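You operate a simulated robot arm through the tools that you are given. There is no shell and no other tool. Be economical: measure what you need, move in short steps, check, and stop when the job is done.

You run a simulated two-armed robot. Do the job below in one go: nothing can be reset, and whatever is moved stays where it is left.

TASK
Thread the two brown rings on the wooden post; hold it while you screw the finial back.
Fine: unscrew the brass finial first and lay it on the table; the post stays on the table and the white rings stay where they lie.

Only the result counts: the job must be done as asked and must still hold three seconds after the hand-in. Knocking over, shifting, dropping, spilling or breaking anything else fails it.

THE ROBOT
Two 7-joint arms with two-finger parallel grippers on one trunk, on a base that drives. Base frame: it is fixed to the floor where the robot stands at the start and does not move with it; the origin is under the middle of the robot, x ahead of it, y to its left, z up. Readings come in mm, degrees, newtons and seconds.
The left shoulder is at the start at [60, 143, 935], the right one opposite. With the tool pointing down near the work surface each hand reaches from about 320 to 740 mm from the robot's upright axis, wherever it stands, measured 20 degrees to its own side. Places, roughly: top of the narrow pine table [600, 0, 800]. Payload 1.57 kg a hand.
The tool frame of a hand sits at the grasp point between the pads (the TCP): z along the fingers, y along the line on which they close. The tips reach 30 mm beyond it. The gripper opens to 110 mm. The fingers are 24 mm wide and 12 mm thick; the gripper's body (48 by 112 mm) begins 78 mm behind the TCP.
Orientation is that of the tool frame in the base frame, as [roll, pitch, yaw] about the fixed x, y, z axes, in that order (R = Rz(yaw) Ry(pitch) Rx(roll)). With the fingers straight down and closing along the base's y, the tool's x points along the base's -x, its y along +y and its z along -z.

THE INTERFACE
- The arms move only by the tool apply_moves. It takes "left_plan", "right_plan" or both (then of equal length, played together; a hand with none holds still); each is a list of rows, each a list of 7 numbers: the shift along the tool's x, y, z in mm, then the turn, a rotation vector about the tool's x, y, z in degrees, then the opening in per cent of the stroke, from 0 (shut) to 100 (fully open). In form: [[tx, ty, tz, ax, ay, az, hand], ...]. A call has 1 to 8 rows; each row shifts and turns the commanded pose from where the row before left it, along the tool's axes as they then stand. Each row takes 0.2 s and may step no farther than 50 mm and 8.6 degrees from the row before; otherwise, or with a gripper value out of range, the whole call is refused. A pose out of reach is approached as far as the arm can. The call stops where the force on the tool passes 90 N (or 10 N more than at its start, if that is more) or the arm is blocked; 0.2 s more then pass. Each finger travels about 45 mm/s and halts on what it meets, pressing with about 25 N; the grip force reading is that of the motor and also rises with nothing between the fingers. The clock runs only during rows and for 0.2 s after the last one: add rows that do not move to give the fingers time. The reply holds the time, the measured pose of the TCP, the force on the tool along the base axes, the opening and the grip force, in the units named above and with some noise, with the torque about the TCP (base axes, N m) and any sound that the robot's microphone picked up.
- Cameras (640 x 400 px; columns grow to the right, rows downward): "scene" is now at [43.5, -19.1, 1542.8]; the picture's right is [-0.25, -0.97, 0.00], its down [-0.75, 0.20, -0.63] and it looks along [0.61, -0.16, -0.78] (base axes); focal length 265 px, centre (320, 200). "left" rides on the left gripper at [70, -16, -141] in its tool frame; the picture's right is [0.23, 0.97, 0.00], its down [-0.85, 0.20, -0.48] and it looks along [-0.47, 0.11, 0.88] (tool axes); focal length 222 px, centre (320, 200). "right" rides on the right gripper at [70, 16, -141] in its tool frame; the picture's right is [-0.23, 0.97, 0.00], its down [-0.86, -0.20, -0.48] and it looks along [-0.47, -0.11, 0.88] (tool axes); focal length 222 px, centre (320, 200). There is no depth. A picture from a camera that has moved, and an enlarged one, comes with that camera's place and axes in the base frame and with its lens.
- capture(camera): a new picture of that camera. It takes no simulated time.
- slide_trunk(by): slides the trunk up (or, below 0, down) by that many mm; the arms and the scene camera ride with it, the base frame stays. It gives what a move gives, with no picture.
- steer(legs): drives the robot by 1 to 6 legs, each [ahead, left, turn to the left] in mm, mm and degrees, along the robot's own axes; the way and the turn of a leg run together, so that a leg with both is an arc; at most 1500 mm and 180 degrees a leg. The arms and the cameras ride along, it lands a little off, and it stops where it bumps. It gives what a move gives.
- head_to(pan, tilt): turns the head with the scene camera to pan (to the left, within 86 degrees either way) and tilt (down, from -29 to 69), counted from straight ahead of the robot. It gives what a move gives.
- inspect(camera, box): a new picture of the part [left, top, right, bottom] of that camera's present view, enlarged. It takes no simulated time.
- sign_off(): hands the job in; it is judged then, once.

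Work in short steps. Places have to be worked out from the pictures, the camera data and where the tool is seen: move nearer, look again, correct. Check each grasp and each placing, and mend what went wrong. You have 120 turns and 100 pictures in all, those below and enlarged ones among them. Open the grippers and draw the arms clear of the work before you hand the job in, unless the task says otherwise; then end with one line.

The tools are called after "Call:" as name(argument=value, ...) on one line, values as JSON. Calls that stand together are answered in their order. apply_moves: Moves the arms, as the interface text tells. Its arguments: {"type":"object","properties":{"left_plan":{"type":"array","items":{"type":"array","items":{"type":"number"}}},"right_plan":{"type":"array","items":{"type":"array","items":{"type":"number"}}}},"required":[]} The other tools are called the same way: slide_trunk (by) slides the trunk up or down; steer (legs) drives the base; head_to (pan, tilt) turns the head that bears the scene camera; capture (camera) takes a picture; inspect (camera, box) takes an enlarged picture of a part of a camera's view; sign_off () hands the job in.

At the start:

```text
clock: 0.0
left_tcp_pos: [511.2, 149.0, 1107.6]
left_tool_rot: [-180.0, 0.1, -179.9]
left_contact_force: [-0.1, -0.1, 0.3]
left_torque: [-0.01, 0.01, 0.03]
left_opening: 109.9
left_gripper_force: 0.0
right_tcp_pos: [489.0, -252.6, 999.6]
right_tool_rot: [-179.9, -0.1, 180.0]
right_contact_force: [-1.1, 0.3, -0.1]
right_torque: [0.01, -0.01, 0.03]
right_opening: 109.9
right_gripper_force: 0.0
trunk travel left (down, up): [-534.0, 56.0]
robot x, y, heading: [0.5, 0.8, 0.3]
head pan, tilt: [-14.5, 51.2]
```

scene: 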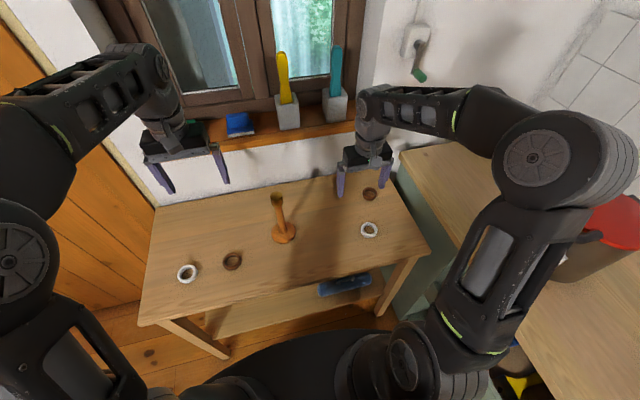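
right: 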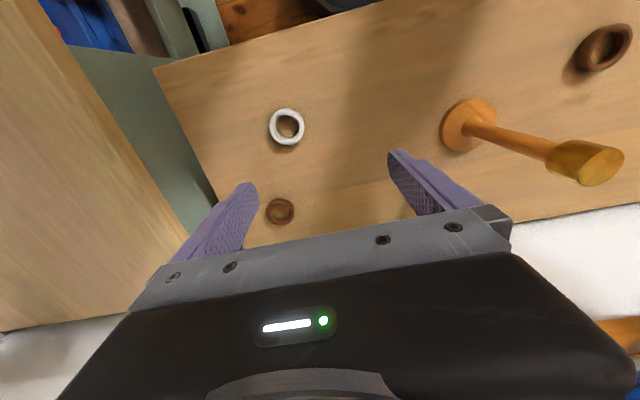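
left: 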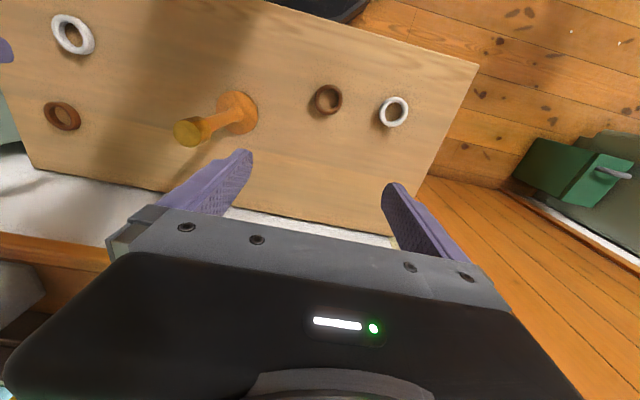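

I'll start with an enlarged view of the table to locate the post and rings.

Call:
inspect(camera="scene", box=[140, 170, 300, 290])

Call:
inspect(camera="scene", box=[260, 170, 420, 270])

```text
3.33 times, centred on (220, 230) of scene
camera zoom: at [43.5, -19.1, 1542.8], right [-0.25, -0.97, 0.0], down [-0.75, 0.2, -0.63], along [0.61, -0.16, -0.78], focal length 885 px, centre (653, 100)
```

zoom: 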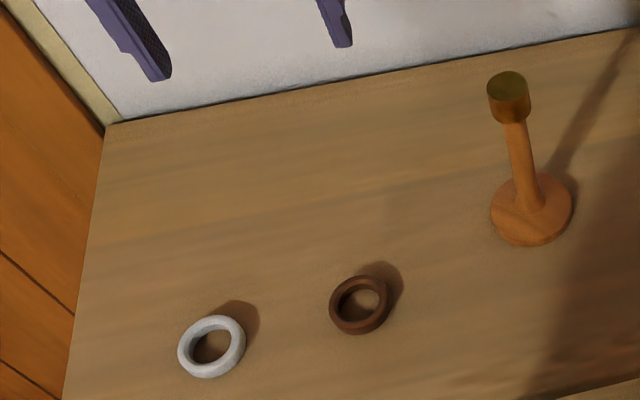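

```text
4.00 times, centred on (340, 220) of scene
camera zoom: at [43.5, -19.1, 1542.8], right [-0.25, -0.97, 0.0], down [-0.75, 0.2, -0.63], along [0.61, -0.16, -0.78], focal length 1062 px, centre (240, 120)
```

zoom: 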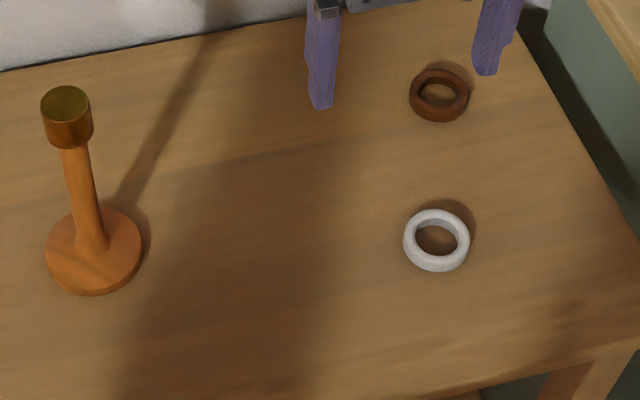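

The pictures put the post at about (537, -22), the finial top near z 962, and the brown rings near (479, 154) and (632, -370). I raise the right hand above the finial and start turning the left hand so it can grip the shaft from the left front.

Call:
apply_moves(left_plan=[[0, 0, 0, 0, 0, 7.5, 100], [0, 0, 0, 0, 0, 7.5, 100], [0, 0, 0, 0, 0, 7.5, 100], [0, 0, 0, 0, 0, 7.5, 100], [0, 0, 0, 0, 0, 7.5, 100], [0, 0, 0, 0, 0, 7.5, 100], [0, 0, 0, 0, -8.5, 0, 100], [0, 0, 0, 0, -8.5, 0, 100]], right_plan=[[0, 0, -48, 0, 0, 0, 100], [-48, 0, -12, 0, 0, 0, 100], [0, 38.5, 0, 0, 0, 0, 100], [0, 38.5, 0, 0, 0, 0, 100], [0, 38.5, 0, 0, 0, 0, 100], [0, 38.5, 0, 0, 0, 0, 100], [0, 38.5, 0, 0, 0, 0, 100], [0, 38.5, 0, 0, 0, 0, 100]])

```text
clock: 1.8
left_tcp_pos: [511.2, 148.6, 1105.2]
left_tool_rot: [-180.0, 17.2, 135.0]
left_contact_force: [0.4, 0.5, 0.5]
left_torque: [-0.01, 0.01, 0.0]
left_opening: 109.9
left_gripper_force: 0.0
right_tcp_pos: [537.2, -21.3, 1059.9]
right_tool_rot: [-179.9, 0.0, -180.0]
right_contact_force: [0.3, 0.6, -0.3]
right_torque: [-0.04, 0.0, 0.01]
right_opening: 109.9
right_gripper_force: 0.1
trunk travel left (down, up): [-534.0, 56.0]
robot x, y, heading: [1.1, 0.3, -0.1]
head pan, tilt: [-14.5, 51.2]
```

Both hands arrived. I finish the left hand's tilt and start its approach, and check the finial from the right hand camera.

Call:
apply_moves(left_plan=[[0, 0, 0, 0, -8.6, 0, 100], [0, 0, 0, 0, -8.6, 0, 100], [0, 0, 0, 0, -8.6, 0, 100], [0, 0, 0, 0, -8.6, 0, 100], [0, 0, 0, 0, -8.6, 0, 100], [30.2, -20.5, 25.7, 0, 0, 0, 100], [30.2, -20.5, 25.7, 0, 0, 0, 100], [30.2, -20.5, 25.7, 0, 0, 0, 100]])

Call:
capture(camera="right")

Call:
capture(camera="left")

```text
clock: 3.6
left_tcp_pos: [484.9, 85.7, 986.3]
left_tool_rot: [-180.0, 59.9, 134.9]
left_contact_force: [-0.1, 0.5, -0.1]
left_torque: [-0.01, 0.01, -0.02]
left_opening: 109.9
left_gripper_force: 0.0
right_tcp_pos: [538.3, -21.7, 1059.5]
right_tool_rot: [180.0, 0.1, -180.0]
right_contact_force: [0.0, -1.1, -0.4]
right_torque: [0.03, 0.02, 0.02]
right_opening: 109.9
right_gripper_force: 0.1
trunk travel left (down, up): [-534.0, 56.0]
robot x, y, heading: [3.2, 0.6, 0.2]
head pan, tilt: [-14.5, 51.2]
```

```text
94 pictures are left
camera right: at [468.1, -5.2, 1200.2], right [0.23, 0.97, 0.0], down [0.86, -0.2, 0.48], along [0.47, -0.11, -0.88], focal length 222 px, centre (320, 200)
```

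right: 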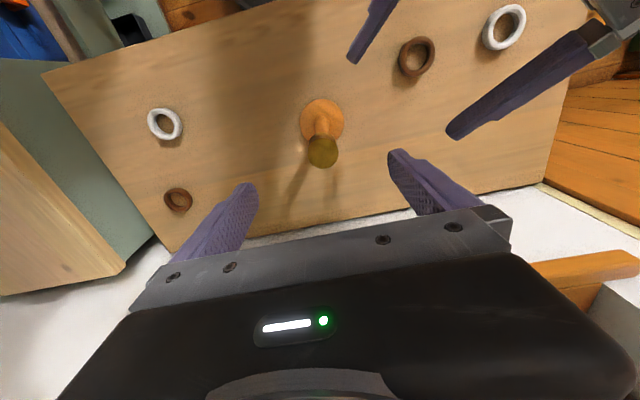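

```text
93 pictures are left
camera left: at [362.6, 184.5, 996.9], right [0.61, 0.77, -0.2], down [0.15, 0.13, 0.98], along [0.78, -0.63, -0.04], focal length 222 px, centre (320, 200)
```

left: 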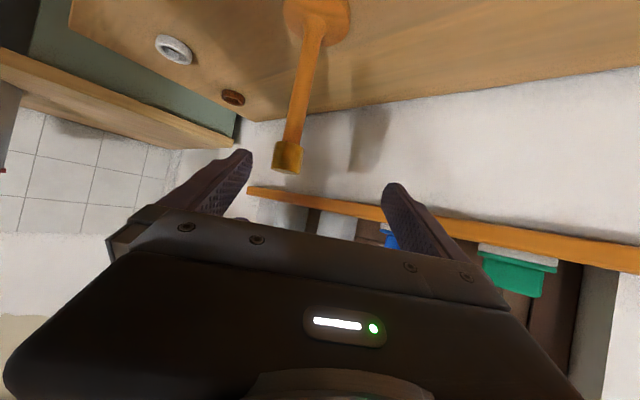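

Refined estimate: post axis near (537.5, -18.5), finial from z 925 to 962. I bring the left hand around the shaft at z about 850 and the right hand down around the finial, both still open.

Call:
apply_moves(left_plan=[[31.2, -18.2, 32.1, 0, 0, 0, 100], [31.2, -18.2, 32.1, 0, 0, 0, 100], [0, 0, 33, 0, 0, 0, 100], [0, 0, 33, 0, 0, 0, 100], [0, 0, 34, 0, 0, 0, 100], [0, 0, 0, 0, 0, 0, 60]], right_plan=[[0, 3, 0, 0, 0, 0, 100], [0, 0, 28, 0, 0, 0, 100], [0, 0, 28, 0, 0, 0, 100], [0, 0, 28, 0, 0, 0, 100], [0, 0, 28, 0, 0, 0, 100], [0, 0, 0, 0, 0, 0, 70]])

Call:
capture(camera="right")

Call:
capture(camera="left")

Call:
inspect(camera="scene", box=[200, 130, 360, 260])

```text
clock: 5.0
left_tcp_pos: [537.2, -14.3, 850.6]
left_tool_rot: [-180.0, 59.9, 135.1]
left_contact_force: [-0.9, 0.3, 0.5]
left_torque: [0.0, 0.01, 0.0]
left_opening: 76.1
left_gripper_force: 0.3
right_tcp_pos: [537.6, -20.1, 950.2]
right_tool_rot: [180.0, -0.1, -180.0]
right_contact_force: [-0.5, -0.4, -0.1]
right_torque: [-0.02, 0.01, 0.02]
right_opening: 77.3
right_gripper_force: 0.1
trunk travel left (down, up): [-534.0, 56.0]
robot x, y, heading: [-2.4, -1.3, -0.0]
head pan, tilt: [-14.5, 51.2]
```

```text
92 pictures are left
camera right: at [467.0, -3.2, 1089.0], right [0.23, 0.97, 0.0], down [0.86, -0.2, 0.48], along [0.47, -0.11, -0.88], focal length 222 px, centre (320, 200)
```

right: 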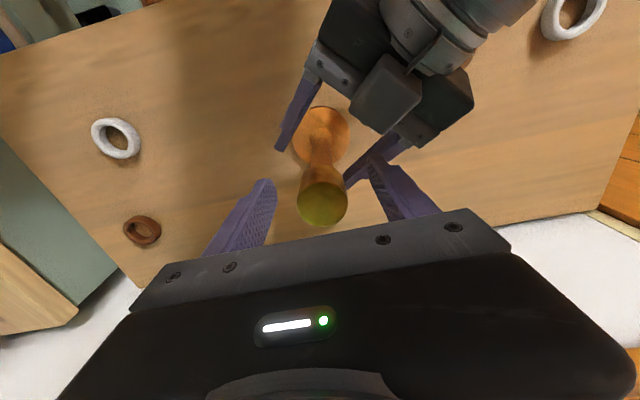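

```text
91 pictures are left
camera left: at [414.5, 84.2, 860.6], right [0.61, 0.77, -0.2], down [0.15, 0.13, 0.98], along [0.78, -0.63, -0.03], focal length 222 px, centre (320, 200)
```

left: 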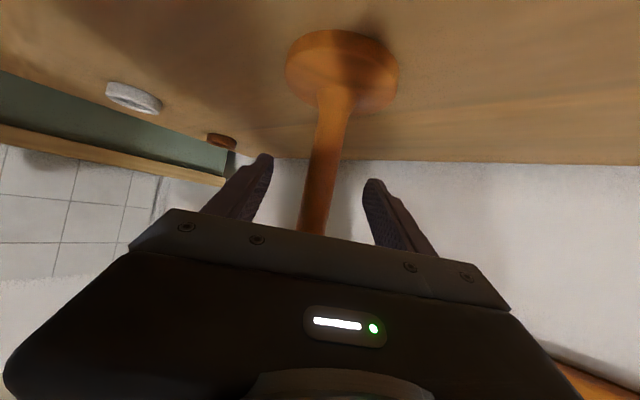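

```text
3.08 times, centred on (280, 195) of scene
camera zoom: at [43.0, -19.0, 1542.9], right [-0.25, -0.97, 0.0], down [-0.75, 0.2, -0.63], along [0.61, -0.16, -0.78], focal length 816 px, centre (443, 215)
```

zoom: 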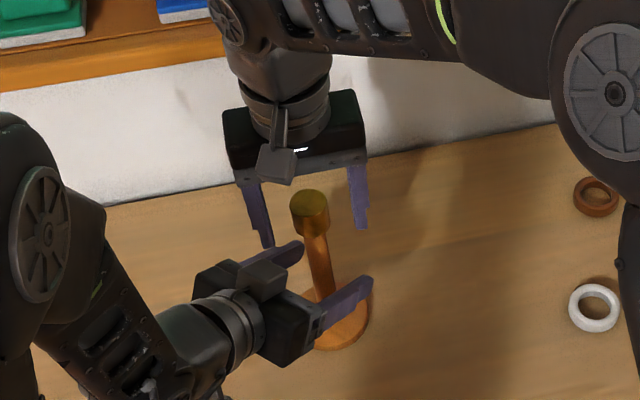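

Both hands straddle the post properly. I close the left hand on the shaft while the right pre-rotates clockwise (still open) so it gets a long unscrewing stroke.

Call:
apply_moves(left_plan=[[0, -2, 0, 0, 0, 0, 60], [0, 0, 0, 0, 0, 0, 30], [0, 0, 0, 0, 0, 0, 10], [0, 0, 0, 0, 0, 0, 0], [0, 0, 0, 0, 0, 0, 0], [0, 0, 0, 0, 0, 0, 0], [0, 0, 0, 0, 0, 0, 0], [0, 0, 0, 0, 0, 0, 0]], right_plan=[[-1, 2, 0, 0, 0, 0, 60], [0, 0, 0, 0, 0, 8.6, 60], [0, 0, 0, 0, 0, 8.6, 60], [0, 0, 0, 0, 0, 8.6, 60], [0, 0, 0, 0, 0, 8.6, 60], [0, 0, 0, 0, 0, 8.6, 60], [0, 0, 0, 0, 0, 8.6, 60], [0, 0, 0, 0, 0, 8.6, 60]])

Call:
capture(camera="right")

```text
clock: 6.8
left_tcp_pos: [535.7, -15.9, 851.9]
left_tool_rot: [-180.0, 60.0, 135.0]
left_contact_force: [-0.4, 0.6, -0.9]
left_torque: [-0.02, 0.0, 0.06]
left_opening: 21.5
left_gripper_force: 25.1
right_tcp_pos: [538.7, -16.9, 947.8]
right_tool_rot: [180.0, 0.0, 119.7]
right_contact_force: [-0.2, 0.0, 0.0]
right_torque: [0.0, 0.0, -0.02]
right_opening: 65.9
right_gripper_force: 0.2
trunk travel left (down, up): [-534.0, 56.0]
robot x, y, heading: [0.1, -3.5, 0.2]
head pan, tilt: [-14.5, 51.2]
```

```text
89 pictures are left
camera right: at [517.5, 52.3, 1087.2], right [0.96, 0.28, 0.0], down [0.25, -0.84, 0.48], along [0.14, -0.46, -0.88], focal length 222 px, centre (320, 200)
```

right: 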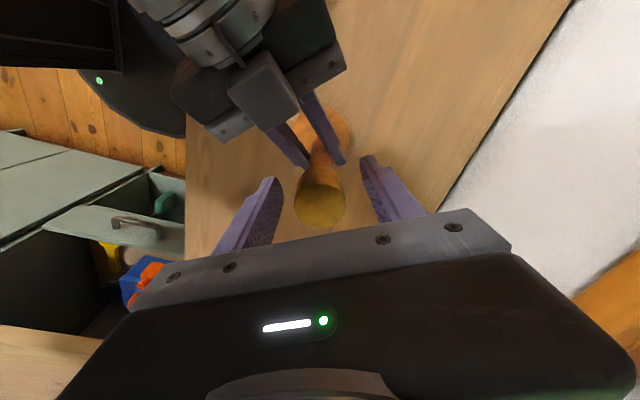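

Left holds the shaft (21.5 mm wide, 25 N). I close the right on the finial and turn it counter-clockwise.

Call:
apply_moves(right_plan=[[0, 0, 0, 0, 0, 0, 20], [0, 0, 0, 0, 0, 0, 0], [0, 0, 0, 0, 0, 0, 0], [0, 0, 0, 0, 0, -8.6, 0], [0, 0, 0, 0, 0, -8.6, 0], [0, 0, 0, 0, 0, -8.6, 0], [0, 0, 0, 0, 0, -8.6, 0], [0, 0, 0, 0, 0, -8.6, 0]])

```text
clock: 8.6
left_tcp_pos: [537.9, -15.6, 851.0]
left_tool_rot: [179.9, 59.9, 135.1]
left_contact_force: [9.3, 5.7, 1.8]
left_torque: [-0.26, 0.38, 0.02]
left_opening: 21.1
left_gripper_force: 25.1
right_tcp_pos: [537.8, -16.6, 947.6]
right_tool_rot: [-179.9, -0.2, 163.0]
right_contact_force: [-8.8, -5.1, -0.3]
right_torque: [-0.13, 0.29, -0.01]
right_opening: 33.7
right_gripper_force: 25.0
trunk travel left (down, up): [-534.0, 56.0]
robot x, y, heading: [-0.8, 2.3, -0.1]
head pan, tilt: [-14.5, 51.2]
```

The finial turns easily, with little torque. I continue counter-clockwise for a long stroke.

Call:
apply_moves(right_plan=[[0, 0, 0, 0, 0, -8.6, 0], [0, 0, 0, 0, 0, -8.6, 0], [0, 0, 0, 0, 0, -8.6, 0], [0, 0, 0, 0, 0, -8.6, 0], [0, 0, 0, 0, 0, -8.6, 0], [0, 0, 0, 0, 0, -8.6, 0], [0, 0, 0, 0, 0, -8.6, 0], [0, 0, 0, 0, 0, -8.6, 0]])

Call:
capture(camera="left")

```text
clock: 10.4
left_tcp_pos: [537.2, -15.0, 851.7]
left_tool_rot: [179.9, 60.0, 135.0]
left_contact_force: [8.1, 21.0, 8.5]
left_torque: [-0.89, 0.02, 0.07]
left_opening: 21.8
left_gripper_force: 25.0
right_tcp_pos: [538.4, -18.0, 948.8]
right_tool_rot: [-179.8, 0.1, -128.3]
right_contact_force: [-5.8, -17.7, 4.2]
right_torque: [-0.15, 0.11, 0.0]
right_opening: 33.8
right_gripper_force: 25.0
trunk travel left (down, up): [-534.0, 56.0]
robot x, y, heading: [-0.7, -0.7, -0.3]
head pan, tilt: [-14.5, 51.2]
```

```text
88 pictures are left
camera left: at [413.3, 83.9, 861.5], right [0.61, 0.77, -0.2], down [0.15, 0.13, 0.98], along [0.78, -0.62, -0.03], focal length 222 px, centre (320, 200)
```

left: 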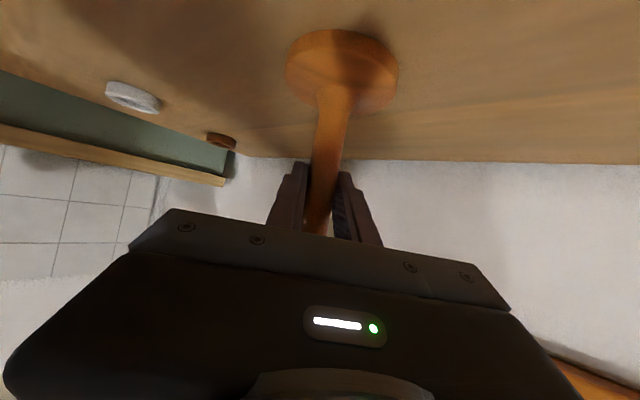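

Side force of about 18 N shows a 1–2 mm axis offset. I ease it by shifting slightly, turn further, then open.

Call:
apply_moves(right_plan=[[1.5, 0, 0, 0, 0, -8.6, 0], [0, 0, 0, 0, 0, -8.6, 0], [0, 0, 0, 0, 0, -8.6, 0], [0, 0, 0, 0, 0, -8.6, 0], [0, 0, 0, 0, 0, -8.6, 0], [0, 0, 0, 0, 0, -8.6, 0], [0, 0, 0, 0, 0, -8.6, 0], [0, 0, 0, 0, 0, 0, 50]])

Call:
capture(camera="right")

Call:
inspect(camera="scene", box=[230, 150, 330, 220])

```text
clock: 12.2
left_tcp_pos: [536.1, -18.7, 852.1]
left_tool_rot: [179.9, 60.0, 134.7]
left_contact_force: [-1.0, -2.0, 2.7]
left_torque: [0.0, 0.18, 0.07]
left_opening: 21.5
left_gripper_force: 25.0
right_tcp_pos: [537.3, -15.9, 947.8]
right_tool_rot: [180.0, 0.2, -68.0]
right_contact_force: [-0.6, 0.1, -0.2]
right_torque: [0.03, -0.03, -0.02]
right_opening: 55.0
right_gripper_force: 0.1
trunk travel left (down, up): [-534.0, 56.0]
robot x, y, heading: [-3.0, -1.1, 0.2]
head pan, tilt: [-14.5, 51.2]
```

```text
87 pictures are left
camera right: at [547.5, -87.1, 1087.9], right [-0.99, -0.15, 0.0], down [-0.14, 0.87, 0.48], along [-0.07, 0.48, -0.88], focal length 222 px, centre (320, 200)
```

right: 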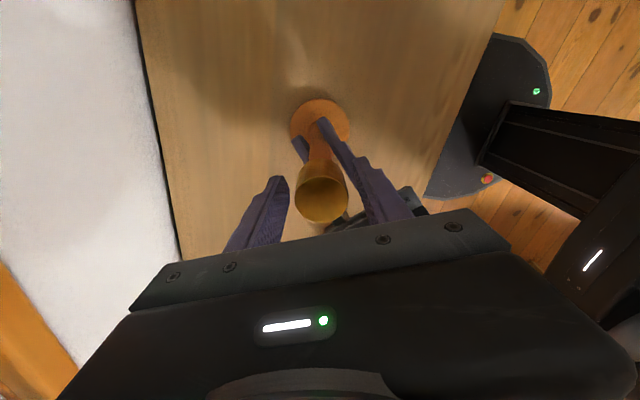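

```text
5.71 times, centred on (280, 185) of scene
camera zoom: at [43.2, -19.5, 1542.6], right [-0.25, -0.97, 0.0], down [-0.75, 0.2, -0.63], along [0.61, -0.16, -0.78], focal length 1516 px, centre (549, 286)
```

zoom: 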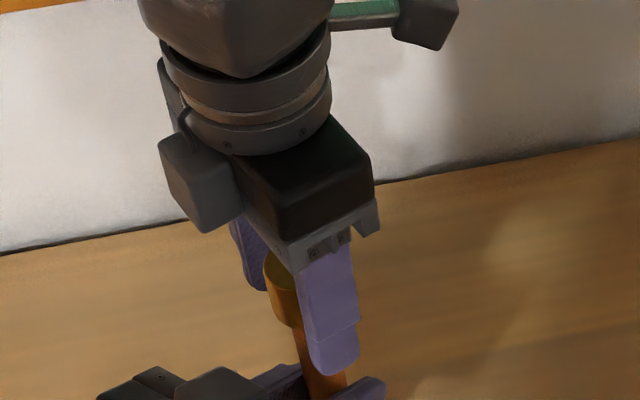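

About 170° were turned and the wrist range is wide. I recentre slightly towards -y and rotate the open hand back for the next stroke.

Call:
apply_moves(right_plan=[[1.9, 1, 0, 0, 0, 8.6, 55], [0, 0, 0, 0, 0, 8.6, 55], [0, 0, 0, 0, 0, 8.6, 55], [0, 0, 0, 0, 0, 8.6, 55], [0, 0, 0, 0, 0, 8.6, 55], [0, 0, 0, 0, 0, 8.6, 55], [0, 0, 0, 0, 0, 8.6, 55], [0, 0, 0, 0, 0, 8.6, 55]])

Call:
apply_moves(right_plan=[[0, 0, 0, 0, 0, 8.6, 55], [0, 0, 0, 0, 0, 8.6, 55], [0, 0, 0, 0, 0, 8.6, 55], [0, 0, 0, 0, 0, 8.6, 55], [0, 0, 0, 0, 0, 8.6, 55], [0, 0, 0, 0, 0, 8.6, 55], [0, 0, 0, 0, 0, 8.6, 55], [0, 0, 0, 0, 0, 8.6, 55]])

Call:
capture(camera="right")

```text
clock: 14.0
left_tcp_pos: [537.0, -16.3, 851.3]
left_tool_rot: [180.0, 60.0, 134.9]
left_contact_force: [0.2, -0.4, 2.0]
left_torque: [0.01, 0.12, 0.02]
left_opening: 21.8
left_gripper_force: 25.2
right_tcp_pos: [537.9, -20.4, 949.1]
right_tool_rot: [180.0, 0.0, -137.1]
right_contact_force: [0.0, 0.0, 0.6]
right_torque: [0.04, -0.04, -0.01]
right_opening: 60.4
right_gripper_force: 0.1
trunk travel left (down, up): [-534.0, 56.0]
robot x, y, heading: [3.2, 1.0, 0.0]
head pan, tilt: [-14.5, 51.2]
```

```text
clock: 15.8
left_tcp_pos: [535.8, -15.8, 850.0]
left_tool_rot: [-180.0, 60.0, 135.0]
left_contact_force: [-0.8, 0.0, 1.4]
left_torque: [0.04, 0.11, 0.01]
left_opening: 21.6
left_gripper_force: 24.7
right_tcp_pos: [536.2, -19.6, 947.9]
right_tool_rot: [-180.0, 0.0, 154.1]
right_contact_force: [0.1, -0.2, -0.5]
right_torque: [-0.01, -0.02, 0.02]
right_opening: 60.6
right_gripper_force: 0.0
trunk travel left (down, up): [-534.0, 56.0]
robot x, y, heading: [1.8, 1.4, -0.1]
head pan, tilt: [-14.5, 51.2]
```

```text
85 pictures are left
camera right: at [480.7, 25.7, 1088.3], right [0.63, 0.78, 0.0], down [0.68, -0.55, 0.48], along [0.37, -0.3, -0.88], focal length 222 px, centre (320, 200)
```

right: 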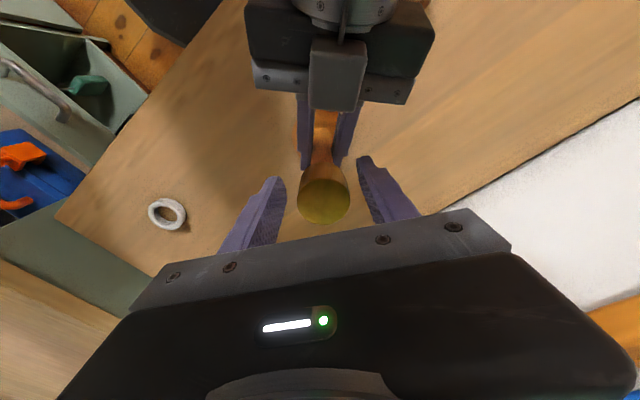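

The finial sits about 2 mm to tool +y of centre. I correct this, finish the return, and grip.

Call:
apply_moves(right_plan=[[0.8, 2, 0, 0, 0, 8.6, 55], [0, 0, 0, 0, 0, 8.6, 55], [0, 0, 0, 0, 0, 8.6, 55], [0, 0, 0, 0, 0, 8.6, 50], [0, 0, 0, 0, 0, 8.6, 45], [0, 0, 0, 0, 0, 0, 20], [0, 0, 0, 0, 0, 0, 0], [0, 0, 0, 0, 0, 0, 0]])

Call:
apply_moves(right_plan=[[0, 0, 0, 0, 0, -8.6, 0], [0, 0, 0, 0, 0, -8.6, 0], [0, 0, 0, 0, 0, -8.6, 0], [0, 0, 0, 0, 0, -8.6, 0], [0, 0, 0, 0, 0, -8.6, 0], [0, 0, 0, 0, 0, -8.6, 0], [0, 0, 0, 0, 0, -8.6, 0], [0, 0, 0, 0, 0, -8.6, 0]])

Call:
inspect(camera="scene", box=[240, 160, 320, 210])

```text
clock: 17.6
left_tcp_pos: [535.2, -15.8, 850.6]
left_tool_rot: [-180.0, 60.1, 135.0]
left_contact_force: [-2.4, 0.6, 2.2]
left_torque: [-0.07, -0.09, -0.03]
left_opening: 21.5
left_gripper_force: 25.3
right_tcp_pos: [537.6, -18.8, 947.5]
right_tool_rot: [-180.0, 0.1, 111.2]
right_contact_force: [3.1, 0.3, 0.6]
right_torque: [0.03, -0.16, 0.0]
right_opening: 34.7
right_gripper_force: 25.3
trunk travel left (down, up): [-534.0, 56.0]
robot x, y, heading: [-2.4, 2.0, 0.1]
head pan, tilt: [-14.5, 51.2]
```

```text
clock: 19.4
left_tcp_pos: [534.2, -16.0, 850.4]
left_tool_rot: [-180.0, 59.9, 135.0]
left_contact_force: [-8.3, 0.7, 3.7]
left_torque: [0.21, -0.23, 0.1]
left_opening: 21.5
left_gripper_force: 24.8
right_tcp_pos: [537.5, -18.3, 946.3]
right_tool_rot: [-180.0, -0.1, -179.7]
right_contact_force: [6.6, -1.8, 0.8]
right_torque: [-0.43, 0.04, 0.01]
right_opening: 34.5
right_gripper_force: 25.2
trunk travel left (down, up): [-534.0, 56.0]
robot x, y, heading: [3.6, -1.6, 0.1]
head pan, tilt: [-14.5, 51.2]
```

```text
8.00 times, centred on (280, 185) of scene
camera zoom: at [42.9, -19.3, 1542.8], right [-0.25, -0.97, 0.0], down [-0.75, 0.2, -0.63], along [0.61, -0.16, -0.78], focal length 2123 px, centre (640, 320)
```

zoom: 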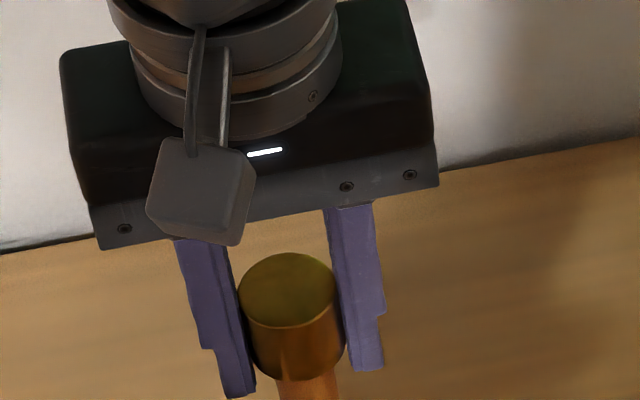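

No visible rise yet and low forces; I keep unscrewing.

Call:
apply_moves(right_plan=[[0, 0, 0, 0, 0, -8.6, 0], [0, 0, 0, 0, 0, -8.6, 0], [0, 0, 0, 0, 0, -8.6, 0], [0, 0, 0, 0, 0, -8.6, 0], [0, 0, 0, 0, 0, -8.6, 0], [0, 0, 0, 0, 0, -8.6, 0], [0, 0, 0, 0, 0, -8.6, 0], [0, 0, 0, 0, 0, -8.6, 0]])

Call:
apply_moves(right_plan=[[0, 0, 0, 0, 0, -8.6, 0], [0, 0, 0, 0, 0, -8.6, 0], [0, 0, 0, 0, 0, -8.6, 0], [0, 0, 0, 0, 0, -8.6, 0], [0, 0, 0, 0, 0, -8.6, 0], [0, 0, 0, 0, 0, -8.6, 0], [0, 0, -2, 0, 0, 0, 0], [0, 0, 0, 0, 0, 0, 0]])

Call:
inspect(camera="scene", box=[240, 160, 320, 210])

```text
clock: 21.2
left_tcp_pos: [536.0, -16.9, 850.0]
left_tool_rot: [-180.0, 60.0, 135.0]
left_contact_force: [0.3, 0.5, -0.4]
left_torque: [0.0, 0.01, 0.0]
left_opening: 21.3
left_gripper_force: 25.0
right_tcp_pos: [537.1, -18.3, 947.3]
right_tool_rot: [-179.9, 0.0, -111.1]
right_contact_force: [-0.4, -0.8, -0.1]
right_torque: [0.0, 0.0, 0.01]
right_opening: 34.6
right_gripper_force: 25.2
trunk travel left (down, up): [-534.0, 56.0]
robot x, y, heading: [2.0, 3.5, 0.1]
head pan, tilt: [-14.5, 51.2]
```

```text
clock: 23.0
left_tcp_pos: [535.6, -16.7, 851.3]
left_tool_rot: [-180.0, 60.1, 135.1]
left_contact_force: [0.9, 0.5, -0.5]
left_torque: [0.05, 0.01, -0.04]
left_opening: 21.6
left_gripper_force: 25.2
right_tcp_pos: [537.9, -19.0, 948.6]
right_tool_rot: [-180.0, 0.0, -59.5]
right_contact_force: [-0.2, 0.0, -0.4]
right_torque: [-0.02, 0.01, -0.01]
right_opening: 34.6
right_gripper_force: 25.0
trunk travel left (down, up): [-534.0, 56.0]
robot x, y, heading: [-0.4, 0.3, 0.3]
head pan, tilt: [-14.5, 51.2]
```

```text
8.00 times, centred on (280, 185) of scene
camera zoom: at [43.6, -19.1, 1542.8], right [-0.25, -0.97, 0.0], down [-0.75, 0.2, -0.63], along [0.61, -0.16, -0.78], focal length 2123 px, centre (640, 320)
```

zoom: 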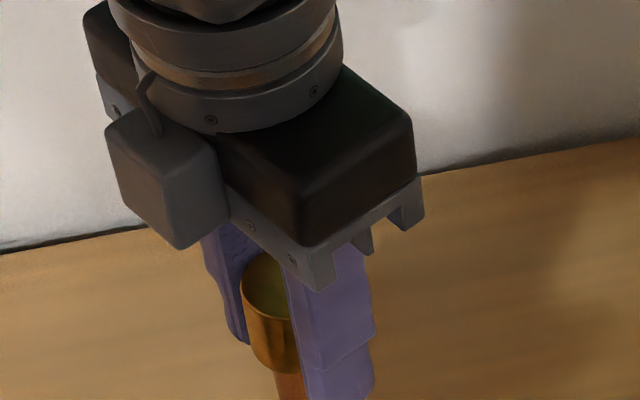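

All side forces vanished and the finial lifts without resistance: it has come free after about one turn. I lift it 100 mm and look.

Call:
apply_moves(right_plan=[[0, 0, -15, 0, 0, 0, 0], [0, 0, -35, 0, 0, 0, 0], [0, 0, -50, 0, 0, 0, 0]])

Call:
capture(camera="scene")

Call:
capture(camera="left")

```text
clock: 23.8
left_tcp_pos: [535.3, -16.8, 851.5]
left_tool_rot: [-179.9, 60.0, 135.0]
left_contact_force: [-0.5, -0.2, -0.4]
left_torque: [0.0, 0.02, 0.03]
left_opening: 21.5
left_gripper_force: 25.0
right_tcp_pos: [536.5, -16.1, 1051.4]
right_tool_rot: [180.0, -0.1, -59.5]
right_contact_force: [0.4, 0.0, -0.1]
right_torque: [0.0, 0.01, 0.04]
right_opening: 34.7
right_gripper_force: 24.8
trunk travel left (down, up): [-534.0, 56.0]
robot x, y, heading: [1.0, 1.1, 0.2]
head pan, tilt: [-14.5, 51.2]
```

```text
82 pictures are left
camera scene: at [43.2, -19.1, 1542.8], right [-0.25, -0.97, 0.0], down [-0.75, 0.2, -0.63], along [0.61, -0.16, -0.78], focal length 265 px, centre (320, 200)
```

scene: 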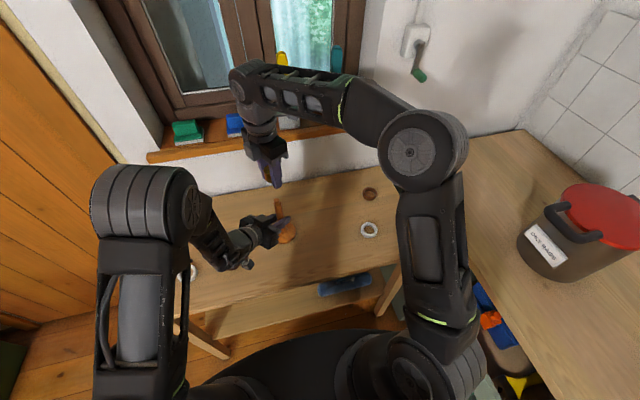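

```text
81 pictures are left
camera left: at [413.2, 82.7, 861.1], right [0.61, 0.77, -0.2], down [0.15, 0.13, 0.98], along [0.78, -0.63, -0.04], focal length 222 px, centre (320, 200)
```

left: 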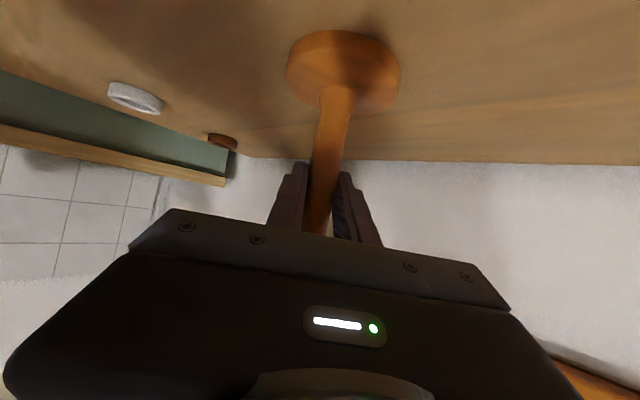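

Finial is off. I zoom in to see the post's top and the finial's underside before laying it down.

Call:
inspect(camera="scene", box=[236, 140, 316, 250])

Call:
capture(camera="right")

```text
3.64 times, centred on (276, 195) of scene
camera zoom: at [43.2, -19.1, 1542.8], right [-0.25, -0.97, 0.0], down [-0.75, 0.2, -0.63], along [0.61, -0.16, -0.78], focal length 965 px, centre (480, 218)
```

zoom: 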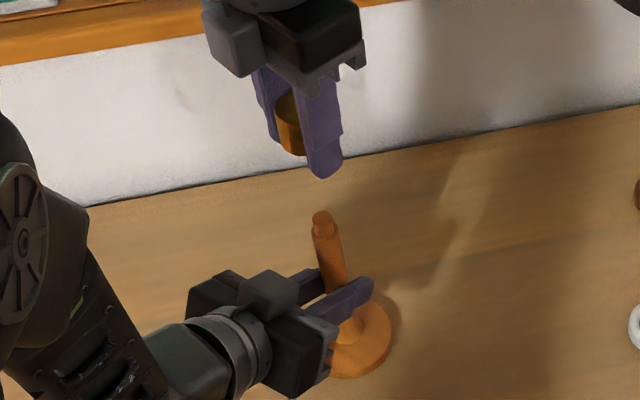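

```text
79 pictures are left
camera right: at [558.4, -84.8, 1191.0], right [-0.96, -0.3, 0.0], down [-0.26, 0.84, 0.48], along [-0.14, 0.46, -0.88], focal length 222 px, centre (320, 200)
```

right: 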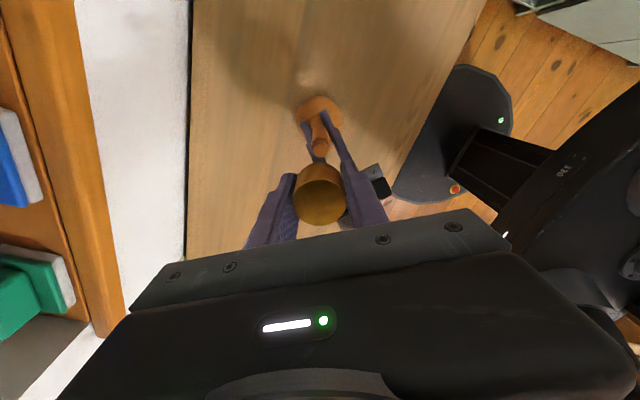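

The post has a wooden stud on top and the finial is a socketed cap, so it can stand upright. I carry the finial to a clear spot right of the post, keeping its yaw for screwing later. Meanwhile the left hand releases the shaft and backs off.

Call:
apply_moves(left_plan=[[0, 0, 0, 0, 0, 0, 100], [0, 0, 0, 0, 0, 0, 100], [0, 0, 0, 0, 0, 0, 100], [0, 0, -40, 0, 0, 0, 100], [0, 0, -50, 0, 0, 0, 100], [0, 0, -40, 0, 0, 0, 100], [0, 0, 0, 0, 8.6, 0, 100], [0, 0, 0, 0, 8.6, 0, 100]], right_plan=[[35.5, 20.9, 0, 0, 0, 0, 0], [35.5, 20.9, 0, 0, 0, 0, 0], [35.5, 20.9, 0, 0, 0, 0, 0], [35.5, 20.9, 0, 0, 0, 0, 0], [0, 0, 50, 0, 0, 0, 0], [0, 0, 50, 0, 0, 0, 0], [0, 0, 50, 0, 0, 0, 0], [0, 0, 50, 0, 0, 0, 0]])

Call:
capture(camera="scene")

Call:
capture(camera="left")

```text
clock: 25.6
left_tcp_pos: [459.1, 64.1, 918.0]
left_tool_rot: [-179.9, 42.7, 134.9]
left_contact_force: [0.2, 0.1, -0.6]
left_torque: [0.0, 0.0, -0.04]
left_opening: 110.0
left_gripper_force: 0.0
left hand out of reach, approached as far as the arm can: row 6
right_tcp_pos: [541.0, -185.7, 851.7]
right_tool_rot: [-180.0, 0.0, -59.6]
right_contact_force: [0.0, -0.5, -1.0]
right_torque: [0.02, 0.01, -0.01]
right_opening: 34.7
right_gripper_force: 24.8
trunk travel left (down, up): [-534.0, 56.0]
robot x, y, heading: [-0.9, 1.2, -0.1]
head pan, tilt: [-14.5, 51.2]
```

```text
78 pictures are left
camera scene: at [44.2, -19.0, 1542.8], right [-0.25, -0.97, 0.0], down [-0.76, 0.2, -0.63], along [0.61, -0.16, -0.78], focal length 265 px, centre (320, 200)
```

scene: 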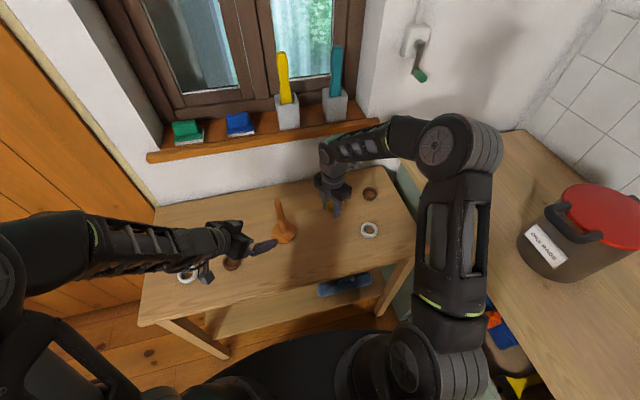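

```text
77 pictures are left
camera left: at [343.2, 156.0, 974.3], right [0.57, 0.81, -0.15], down [0.36, -0.07, 0.93], along [0.74, -0.59, -0.33], focal length 222 px, centre (320, 200)
```

left: 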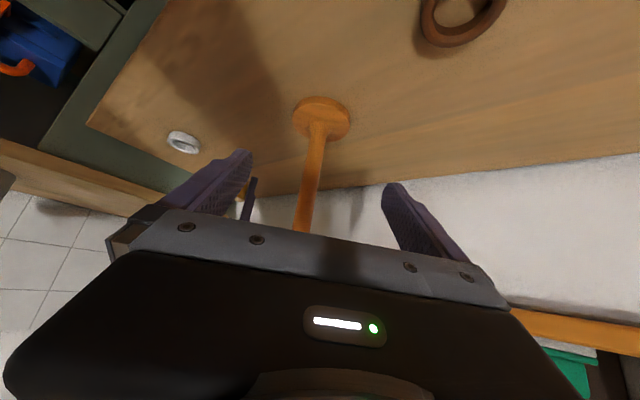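

The finial is still gripped. I lower it to just above the table, and move the left hand to hover over the left brown ring at a 30° tilt.

Call:
apply_moves(left_plan=[[0, 0, 0, 0, 6.35, 0, 100], [0, 0, 0, 0, 6.35, 0, 100], [31.4, 38.9, -3.7, 0, 0, 0, 100], [31.4, 38.9, -3.7, 0, 0, 0, 100]], right_plan=[[0, 0, 20, 0, 0, 0, 0], [0, 0, 20, 0, 0, 0, 0], [0, 0, 14, 0, 0, 0, 0], [0, 0, 0, 0, 0, 0, 0]])

Call:
capture(camera="left")

Call:
inspect(camera="scene", box=[290, 165, 390, 235])

Call:
inspect(camera="scene", box=[170, 200, 290, 290])

```text
refused: row 3 steps farther than a row can; nothing moved
```

```text
76 pictures are left
camera left: at [343.2, 156.0, 974.3], right [0.57, 0.81, -0.15], down [0.36, -0.07, 0.93], along [0.74, -0.59, -0.33], focal length 222 px, centre (320, 200)
```

left: 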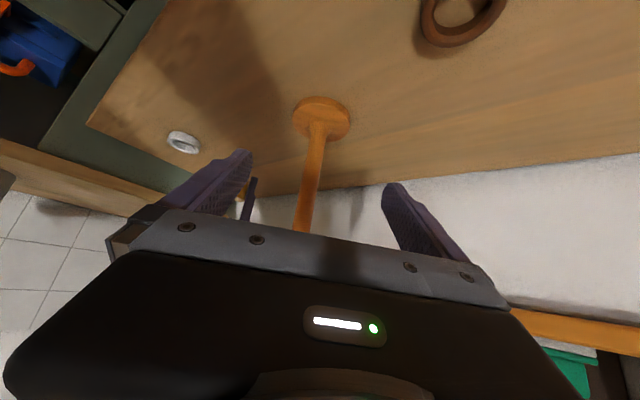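

```text
5.71 times, centred on (340, 200) of scene
camera zoom: at [44.2, -19.0, 1542.8], right [-0.25, -0.97, 0.0], down [-0.76, 0.2, -0.63], along [0.61, -0.16, -0.78], focal length 1516 px, centre (206, 200)
```

zoom: 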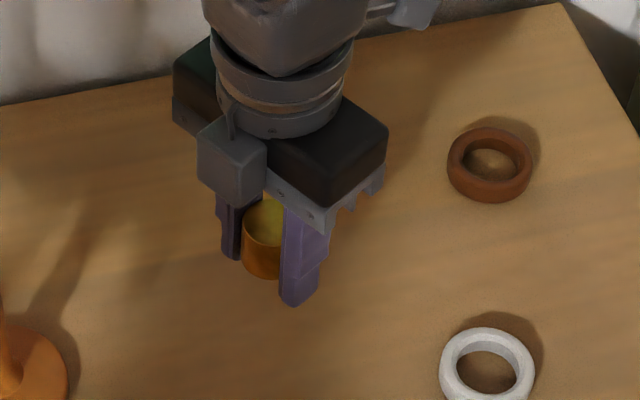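

```text
4.44 times, centred on (230, 245) of scene
camera zoom: at [44.2, -19.0, 1542.8], right [-0.25, -0.97, 0.0], down [-0.76, 0.2, -0.63], along [0.61, -0.16, -0.78], focal length 1179 px, centre (720, 0)
```

zoom: 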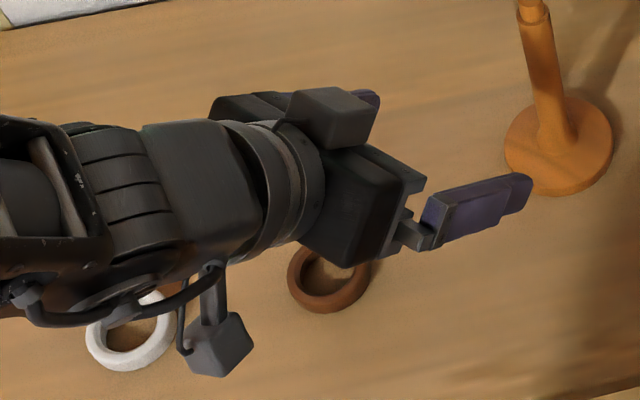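

One row was slightly too long; I send it again in three smaller steps.

Call:
apply_moves(left_plan=[[0, 0, 0, 0, 6.35, 0, 100], [0, 0, 0, 0, 6.35, 0, 100], [21, 26, -2.4, 0, 0, 0, 100], [21, 26, -2.4, 0, 0, 0, 100], [21, 26, -2.4, 0, 0, 0, 100]], right_plan=[[0, 0, 20, 0, 0, 0, 0], [0, 0, 20, 0, 0, 0, 0], [0, 0, 14, 0, 0, 0, 0], [0, 0, 0, 0, 0, 0, 0], [0, 0, 0, 0, 0, 0, 0]])

Call:
capture(camera="left")

Call:
capture(camera="right")

```text
clock: 26.8
left_tcp_pos: [472.3, 161.2, 891.9]
left_tool_rot: [-180.0, 30.1, 135.0]
left_contact_force: [0.0, 0.5, -0.4]
left_torque: [-0.04, -0.03, 0.0]
left_opening: 110.1
left_gripper_force: 0.1
right_tcp_pos: [538.2, -183.6, 797.2]
right_tool_rot: [-180.0, 0.0, -59.6]
right_contact_force: [-0.3, -0.2, -0.3]
right_torque: [-0.01, 0.0, 0.03]
right_opening: 34.7
right_gripper_force: 24.9
trunk travel left (down, up): [-534.0, 56.0]
robot x, y, heading: [0.5, 1.8, -0.1]
head pan, tilt: [-14.5, 51.2]
```

```text
73 pictures are left
camera left: at [368.5, 241.5, 979.5], right [0.55, 0.83, -0.11], down [0.49, -0.21, 0.84], along [0.67, -0.52, -0.53], focal length 222 px, centre (320, 200)
```

left: 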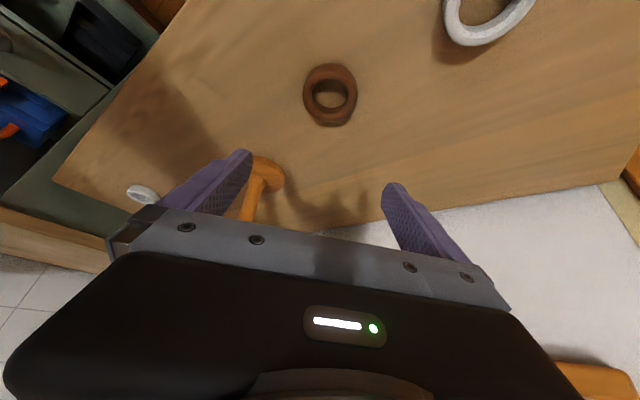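

```text
72 pictures are left
camera right: at [559.3, -251.5, 937.3], right [-0.95, -0.3, 0.0], down [-0.26, 0.84, 0.48], along [-0.14, 0.46, -0.88], focal length 222 px, centre (320, 200)
```

right: 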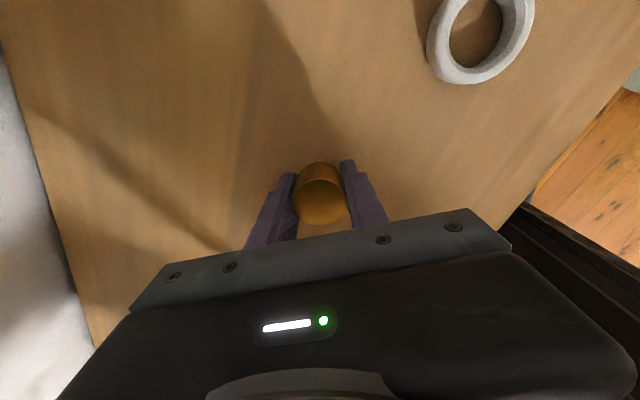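

Ring is centred between the left fingers. I lower the left hand nearly to the ring, and the right hand down by small steps to feel the table.

Call:
apply_moves(left_plan=[[23.8, 0, 38.2, 0, 0, 0, 85], [23.8, 0, 38.2, 0, 0, 0, 85], [0, 0, 0, 0, 0, 0, 85], [0, 0, 0, 0, 0, 0, 85]], right_plan=[[0, 0, 2, 0, 0, 0, 0], [0, 0, 2, 0, 0, 0, 0], [0, 0, 2, 0, 0, 0, 0], [0, 0, 1, 0, 0, 0, 0]])

Call:
capture(camera="left")

```text
clock: 27.8
left_tcp_pos: [468.3, 161.8, 802.4]
left_tool_rot: [179.9, 30.2, 135.0]
left_contact_force: [0.3, -0.3, 0.4]
left_torque: [-0.02, 0.01, -0.01]
left_opening: 93.8
left_gripper_force: 0.0
right_tcp_pos: [537.0, -183.6, 790.4]
right_tool_rot: [179.9, -0.1, -59.5]
right_contact_force: [-1.9, -2.6, 9.4]
right_torque: [-0.13, 0.25, 0.08]
right_opening: 34.5
right_gripper_force: 24.7
trunk travel left (down, up): [-534.0, 56.0]
robot x, y, heading: [-1.2, 0.2, -0.2]
head pan, tilt: [-14.5, 51.2]
```

```text
71 pictures are left
camera left: at [364.0, 242.3, 890.3], right [0.55, 0.83, -0.11], down [0.49, -0.21, 0.84], along [0.67, -0.52, -0.53], focal length 222 px, centre (320, 200)
```

left: 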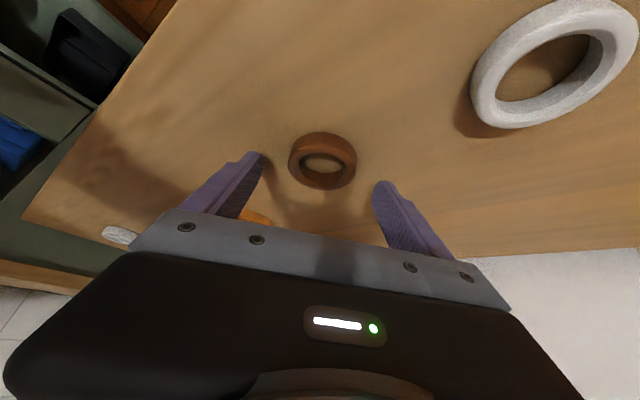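

The right fingertips touch the table at TCP z 790.5, so I release the finial and lift off. Left goes the last 9 mm and closes on the ring.

Call:
apply_moves(left_plan=[[4.5, 0, 7.8, 0, 0, 0, 85], [0, 0, 0, 0, 0, 0, 60], [0, 0, 0, 0, 0, 0, 40], [0, 0, 0, 0, 0, 0, 20], [0, 0, 0, 0, 0, 0, 0], [0, 0, 0, 0, 0, 0, 0], [0, 0, 0, 0, 0, 0, 0]], right_plan=[[0, 0, -0.5, 0, 0, 0, 40], [0, 0, 0, 0, 0, 0, 50], [0, 0, 0, 0, 0, 0, 65], [0, 0, 0, 0, 0, 0, 65], [0, 0, -20, 0, 0, 0, 65], [0, 0, -40, 0, 0, 0, 65], [0, 0, -40, 0, 0, 0, 65]])

Call:
capture(camera="right")

Call:
capture(camera="left")

```text
clock: 29.4
left_tcp_pos: [468.9, 161.0, 794.1]
left_tool_rot: [179.9, 30.0, 134.9]
left_contact_force: [-2.3, 0.9, 5.5]
left_torque: [-0.07, 0.06, -0.03]
left_opening: 52.9
left_gripper_force: 25.0
right_tcp_pos: [539.5, -182.4, 891.2]
right_tool_rot: [-179.9, 0.0, -59.6]
right_contact_force: [0.2, 0.7, 0.3]
right_torque: [0.04, 0.01, -0.01]
right_opening: 71.5
right_gripper_force: 0.0
trunk travel left (down, up): [-534.0, 56.0]
robot x, y, heading: [-3.2, -1.5, 0.1]
head pan, tilt: [-14.5, 51.2]
```

```text
70 pictures are left
camera right: at [559.6, -250.0, 1031.8], right [-0.95, -0.3, 0.0], down [-0.26, 0.84, 0.48], along [-0.14, 0.46, -0.88], focal length 222 px, centre (320, 200)
```

right: 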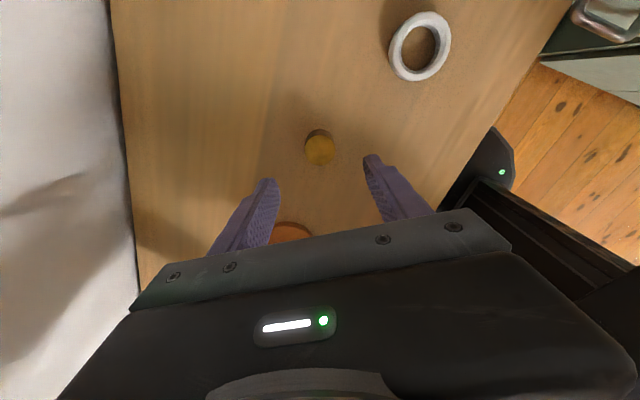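

```text
69 pictures are left
camera left: at [364.5, 242.2, 881.1], right [0.55, 0.83, -0.11], down [0.49, -0.21, 0.84], along [0.67, -0.52, -0.53], focal length 222 px, centre (320, 200)
```

left: 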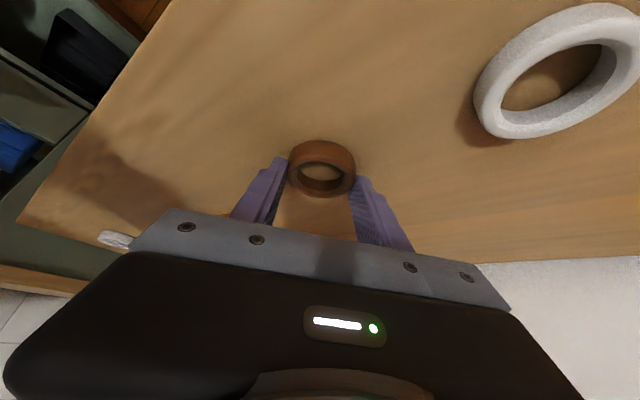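

The finial stands upright and the ring is gripped (53 mm). I lift the ring straight up 200 mm and check that it holds level.

Call:
apply_moves(left_plan=[[-10, 0, -17.3, 0, 0, 0, 0], [-24.5, 0, -42.4, 0, 0, 0, 0], [-24.5, 0, -42.4, 0, 0, 0, 0], [-24.5, 0, -42.4, 0, 0, 0, 0], [-20, 0, -34.6, 0, 0, 0, 0]])

Call:
capture(camera="left")

Call:
capture(camera="scene")

```text
clock: 30.6
left_tcp_pos: [469.2, 160.9, 1002.8]
left_tool_rot: [-179.9, 30.1, 135.0]
left_contact_force: [-0.1, -0.4, -0.8]
left_torque: [0.03, 0.0, 0.0]
left_opening: 52.7
left_gripper_force: 25.4
right_tcp_pos: [538.7, -181.4, 891.8]
right_tool_rot: [-179.9, 0.1, -59.7]
right_contact_force: [-0.1, 1.1, 0.0]
right_torque: [-0.01, 0.0, -0.01]
right_opening: 71.4
right_gripper_force: 0.1
trunk travel left (down, up): [-534.0, 56.0]
robot x, y, heading: [0.3, -1.8, -0.0]
head pan, tilt: [-14.5, 51.2]
```

```text
68 pictures are left
camera left: at [365.6, 241.1, 1089.3], right [0.55, 0.83, -0.11], down [0.49, -0.21, 0.84], along [0.67, -0.52, -0.53], focal length 222 px, centre (320, 200)
```

left: 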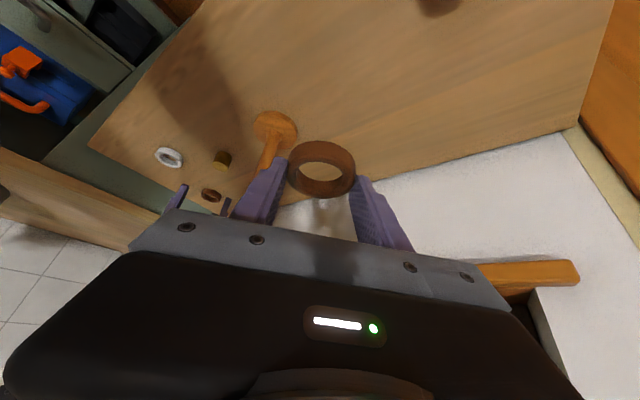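

```text
67 pictures are left
camera scene: at [42.9, -19.1, 1542.8], right [-0.25, -0.97, 0.0], down [-0.75, 0.2, -0.63], along [0.61, -0.16, -0.78], focal length 265 px, centre (320, 200)
```

scene: 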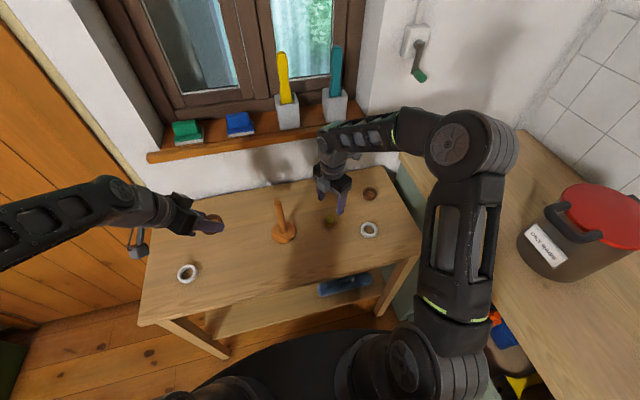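

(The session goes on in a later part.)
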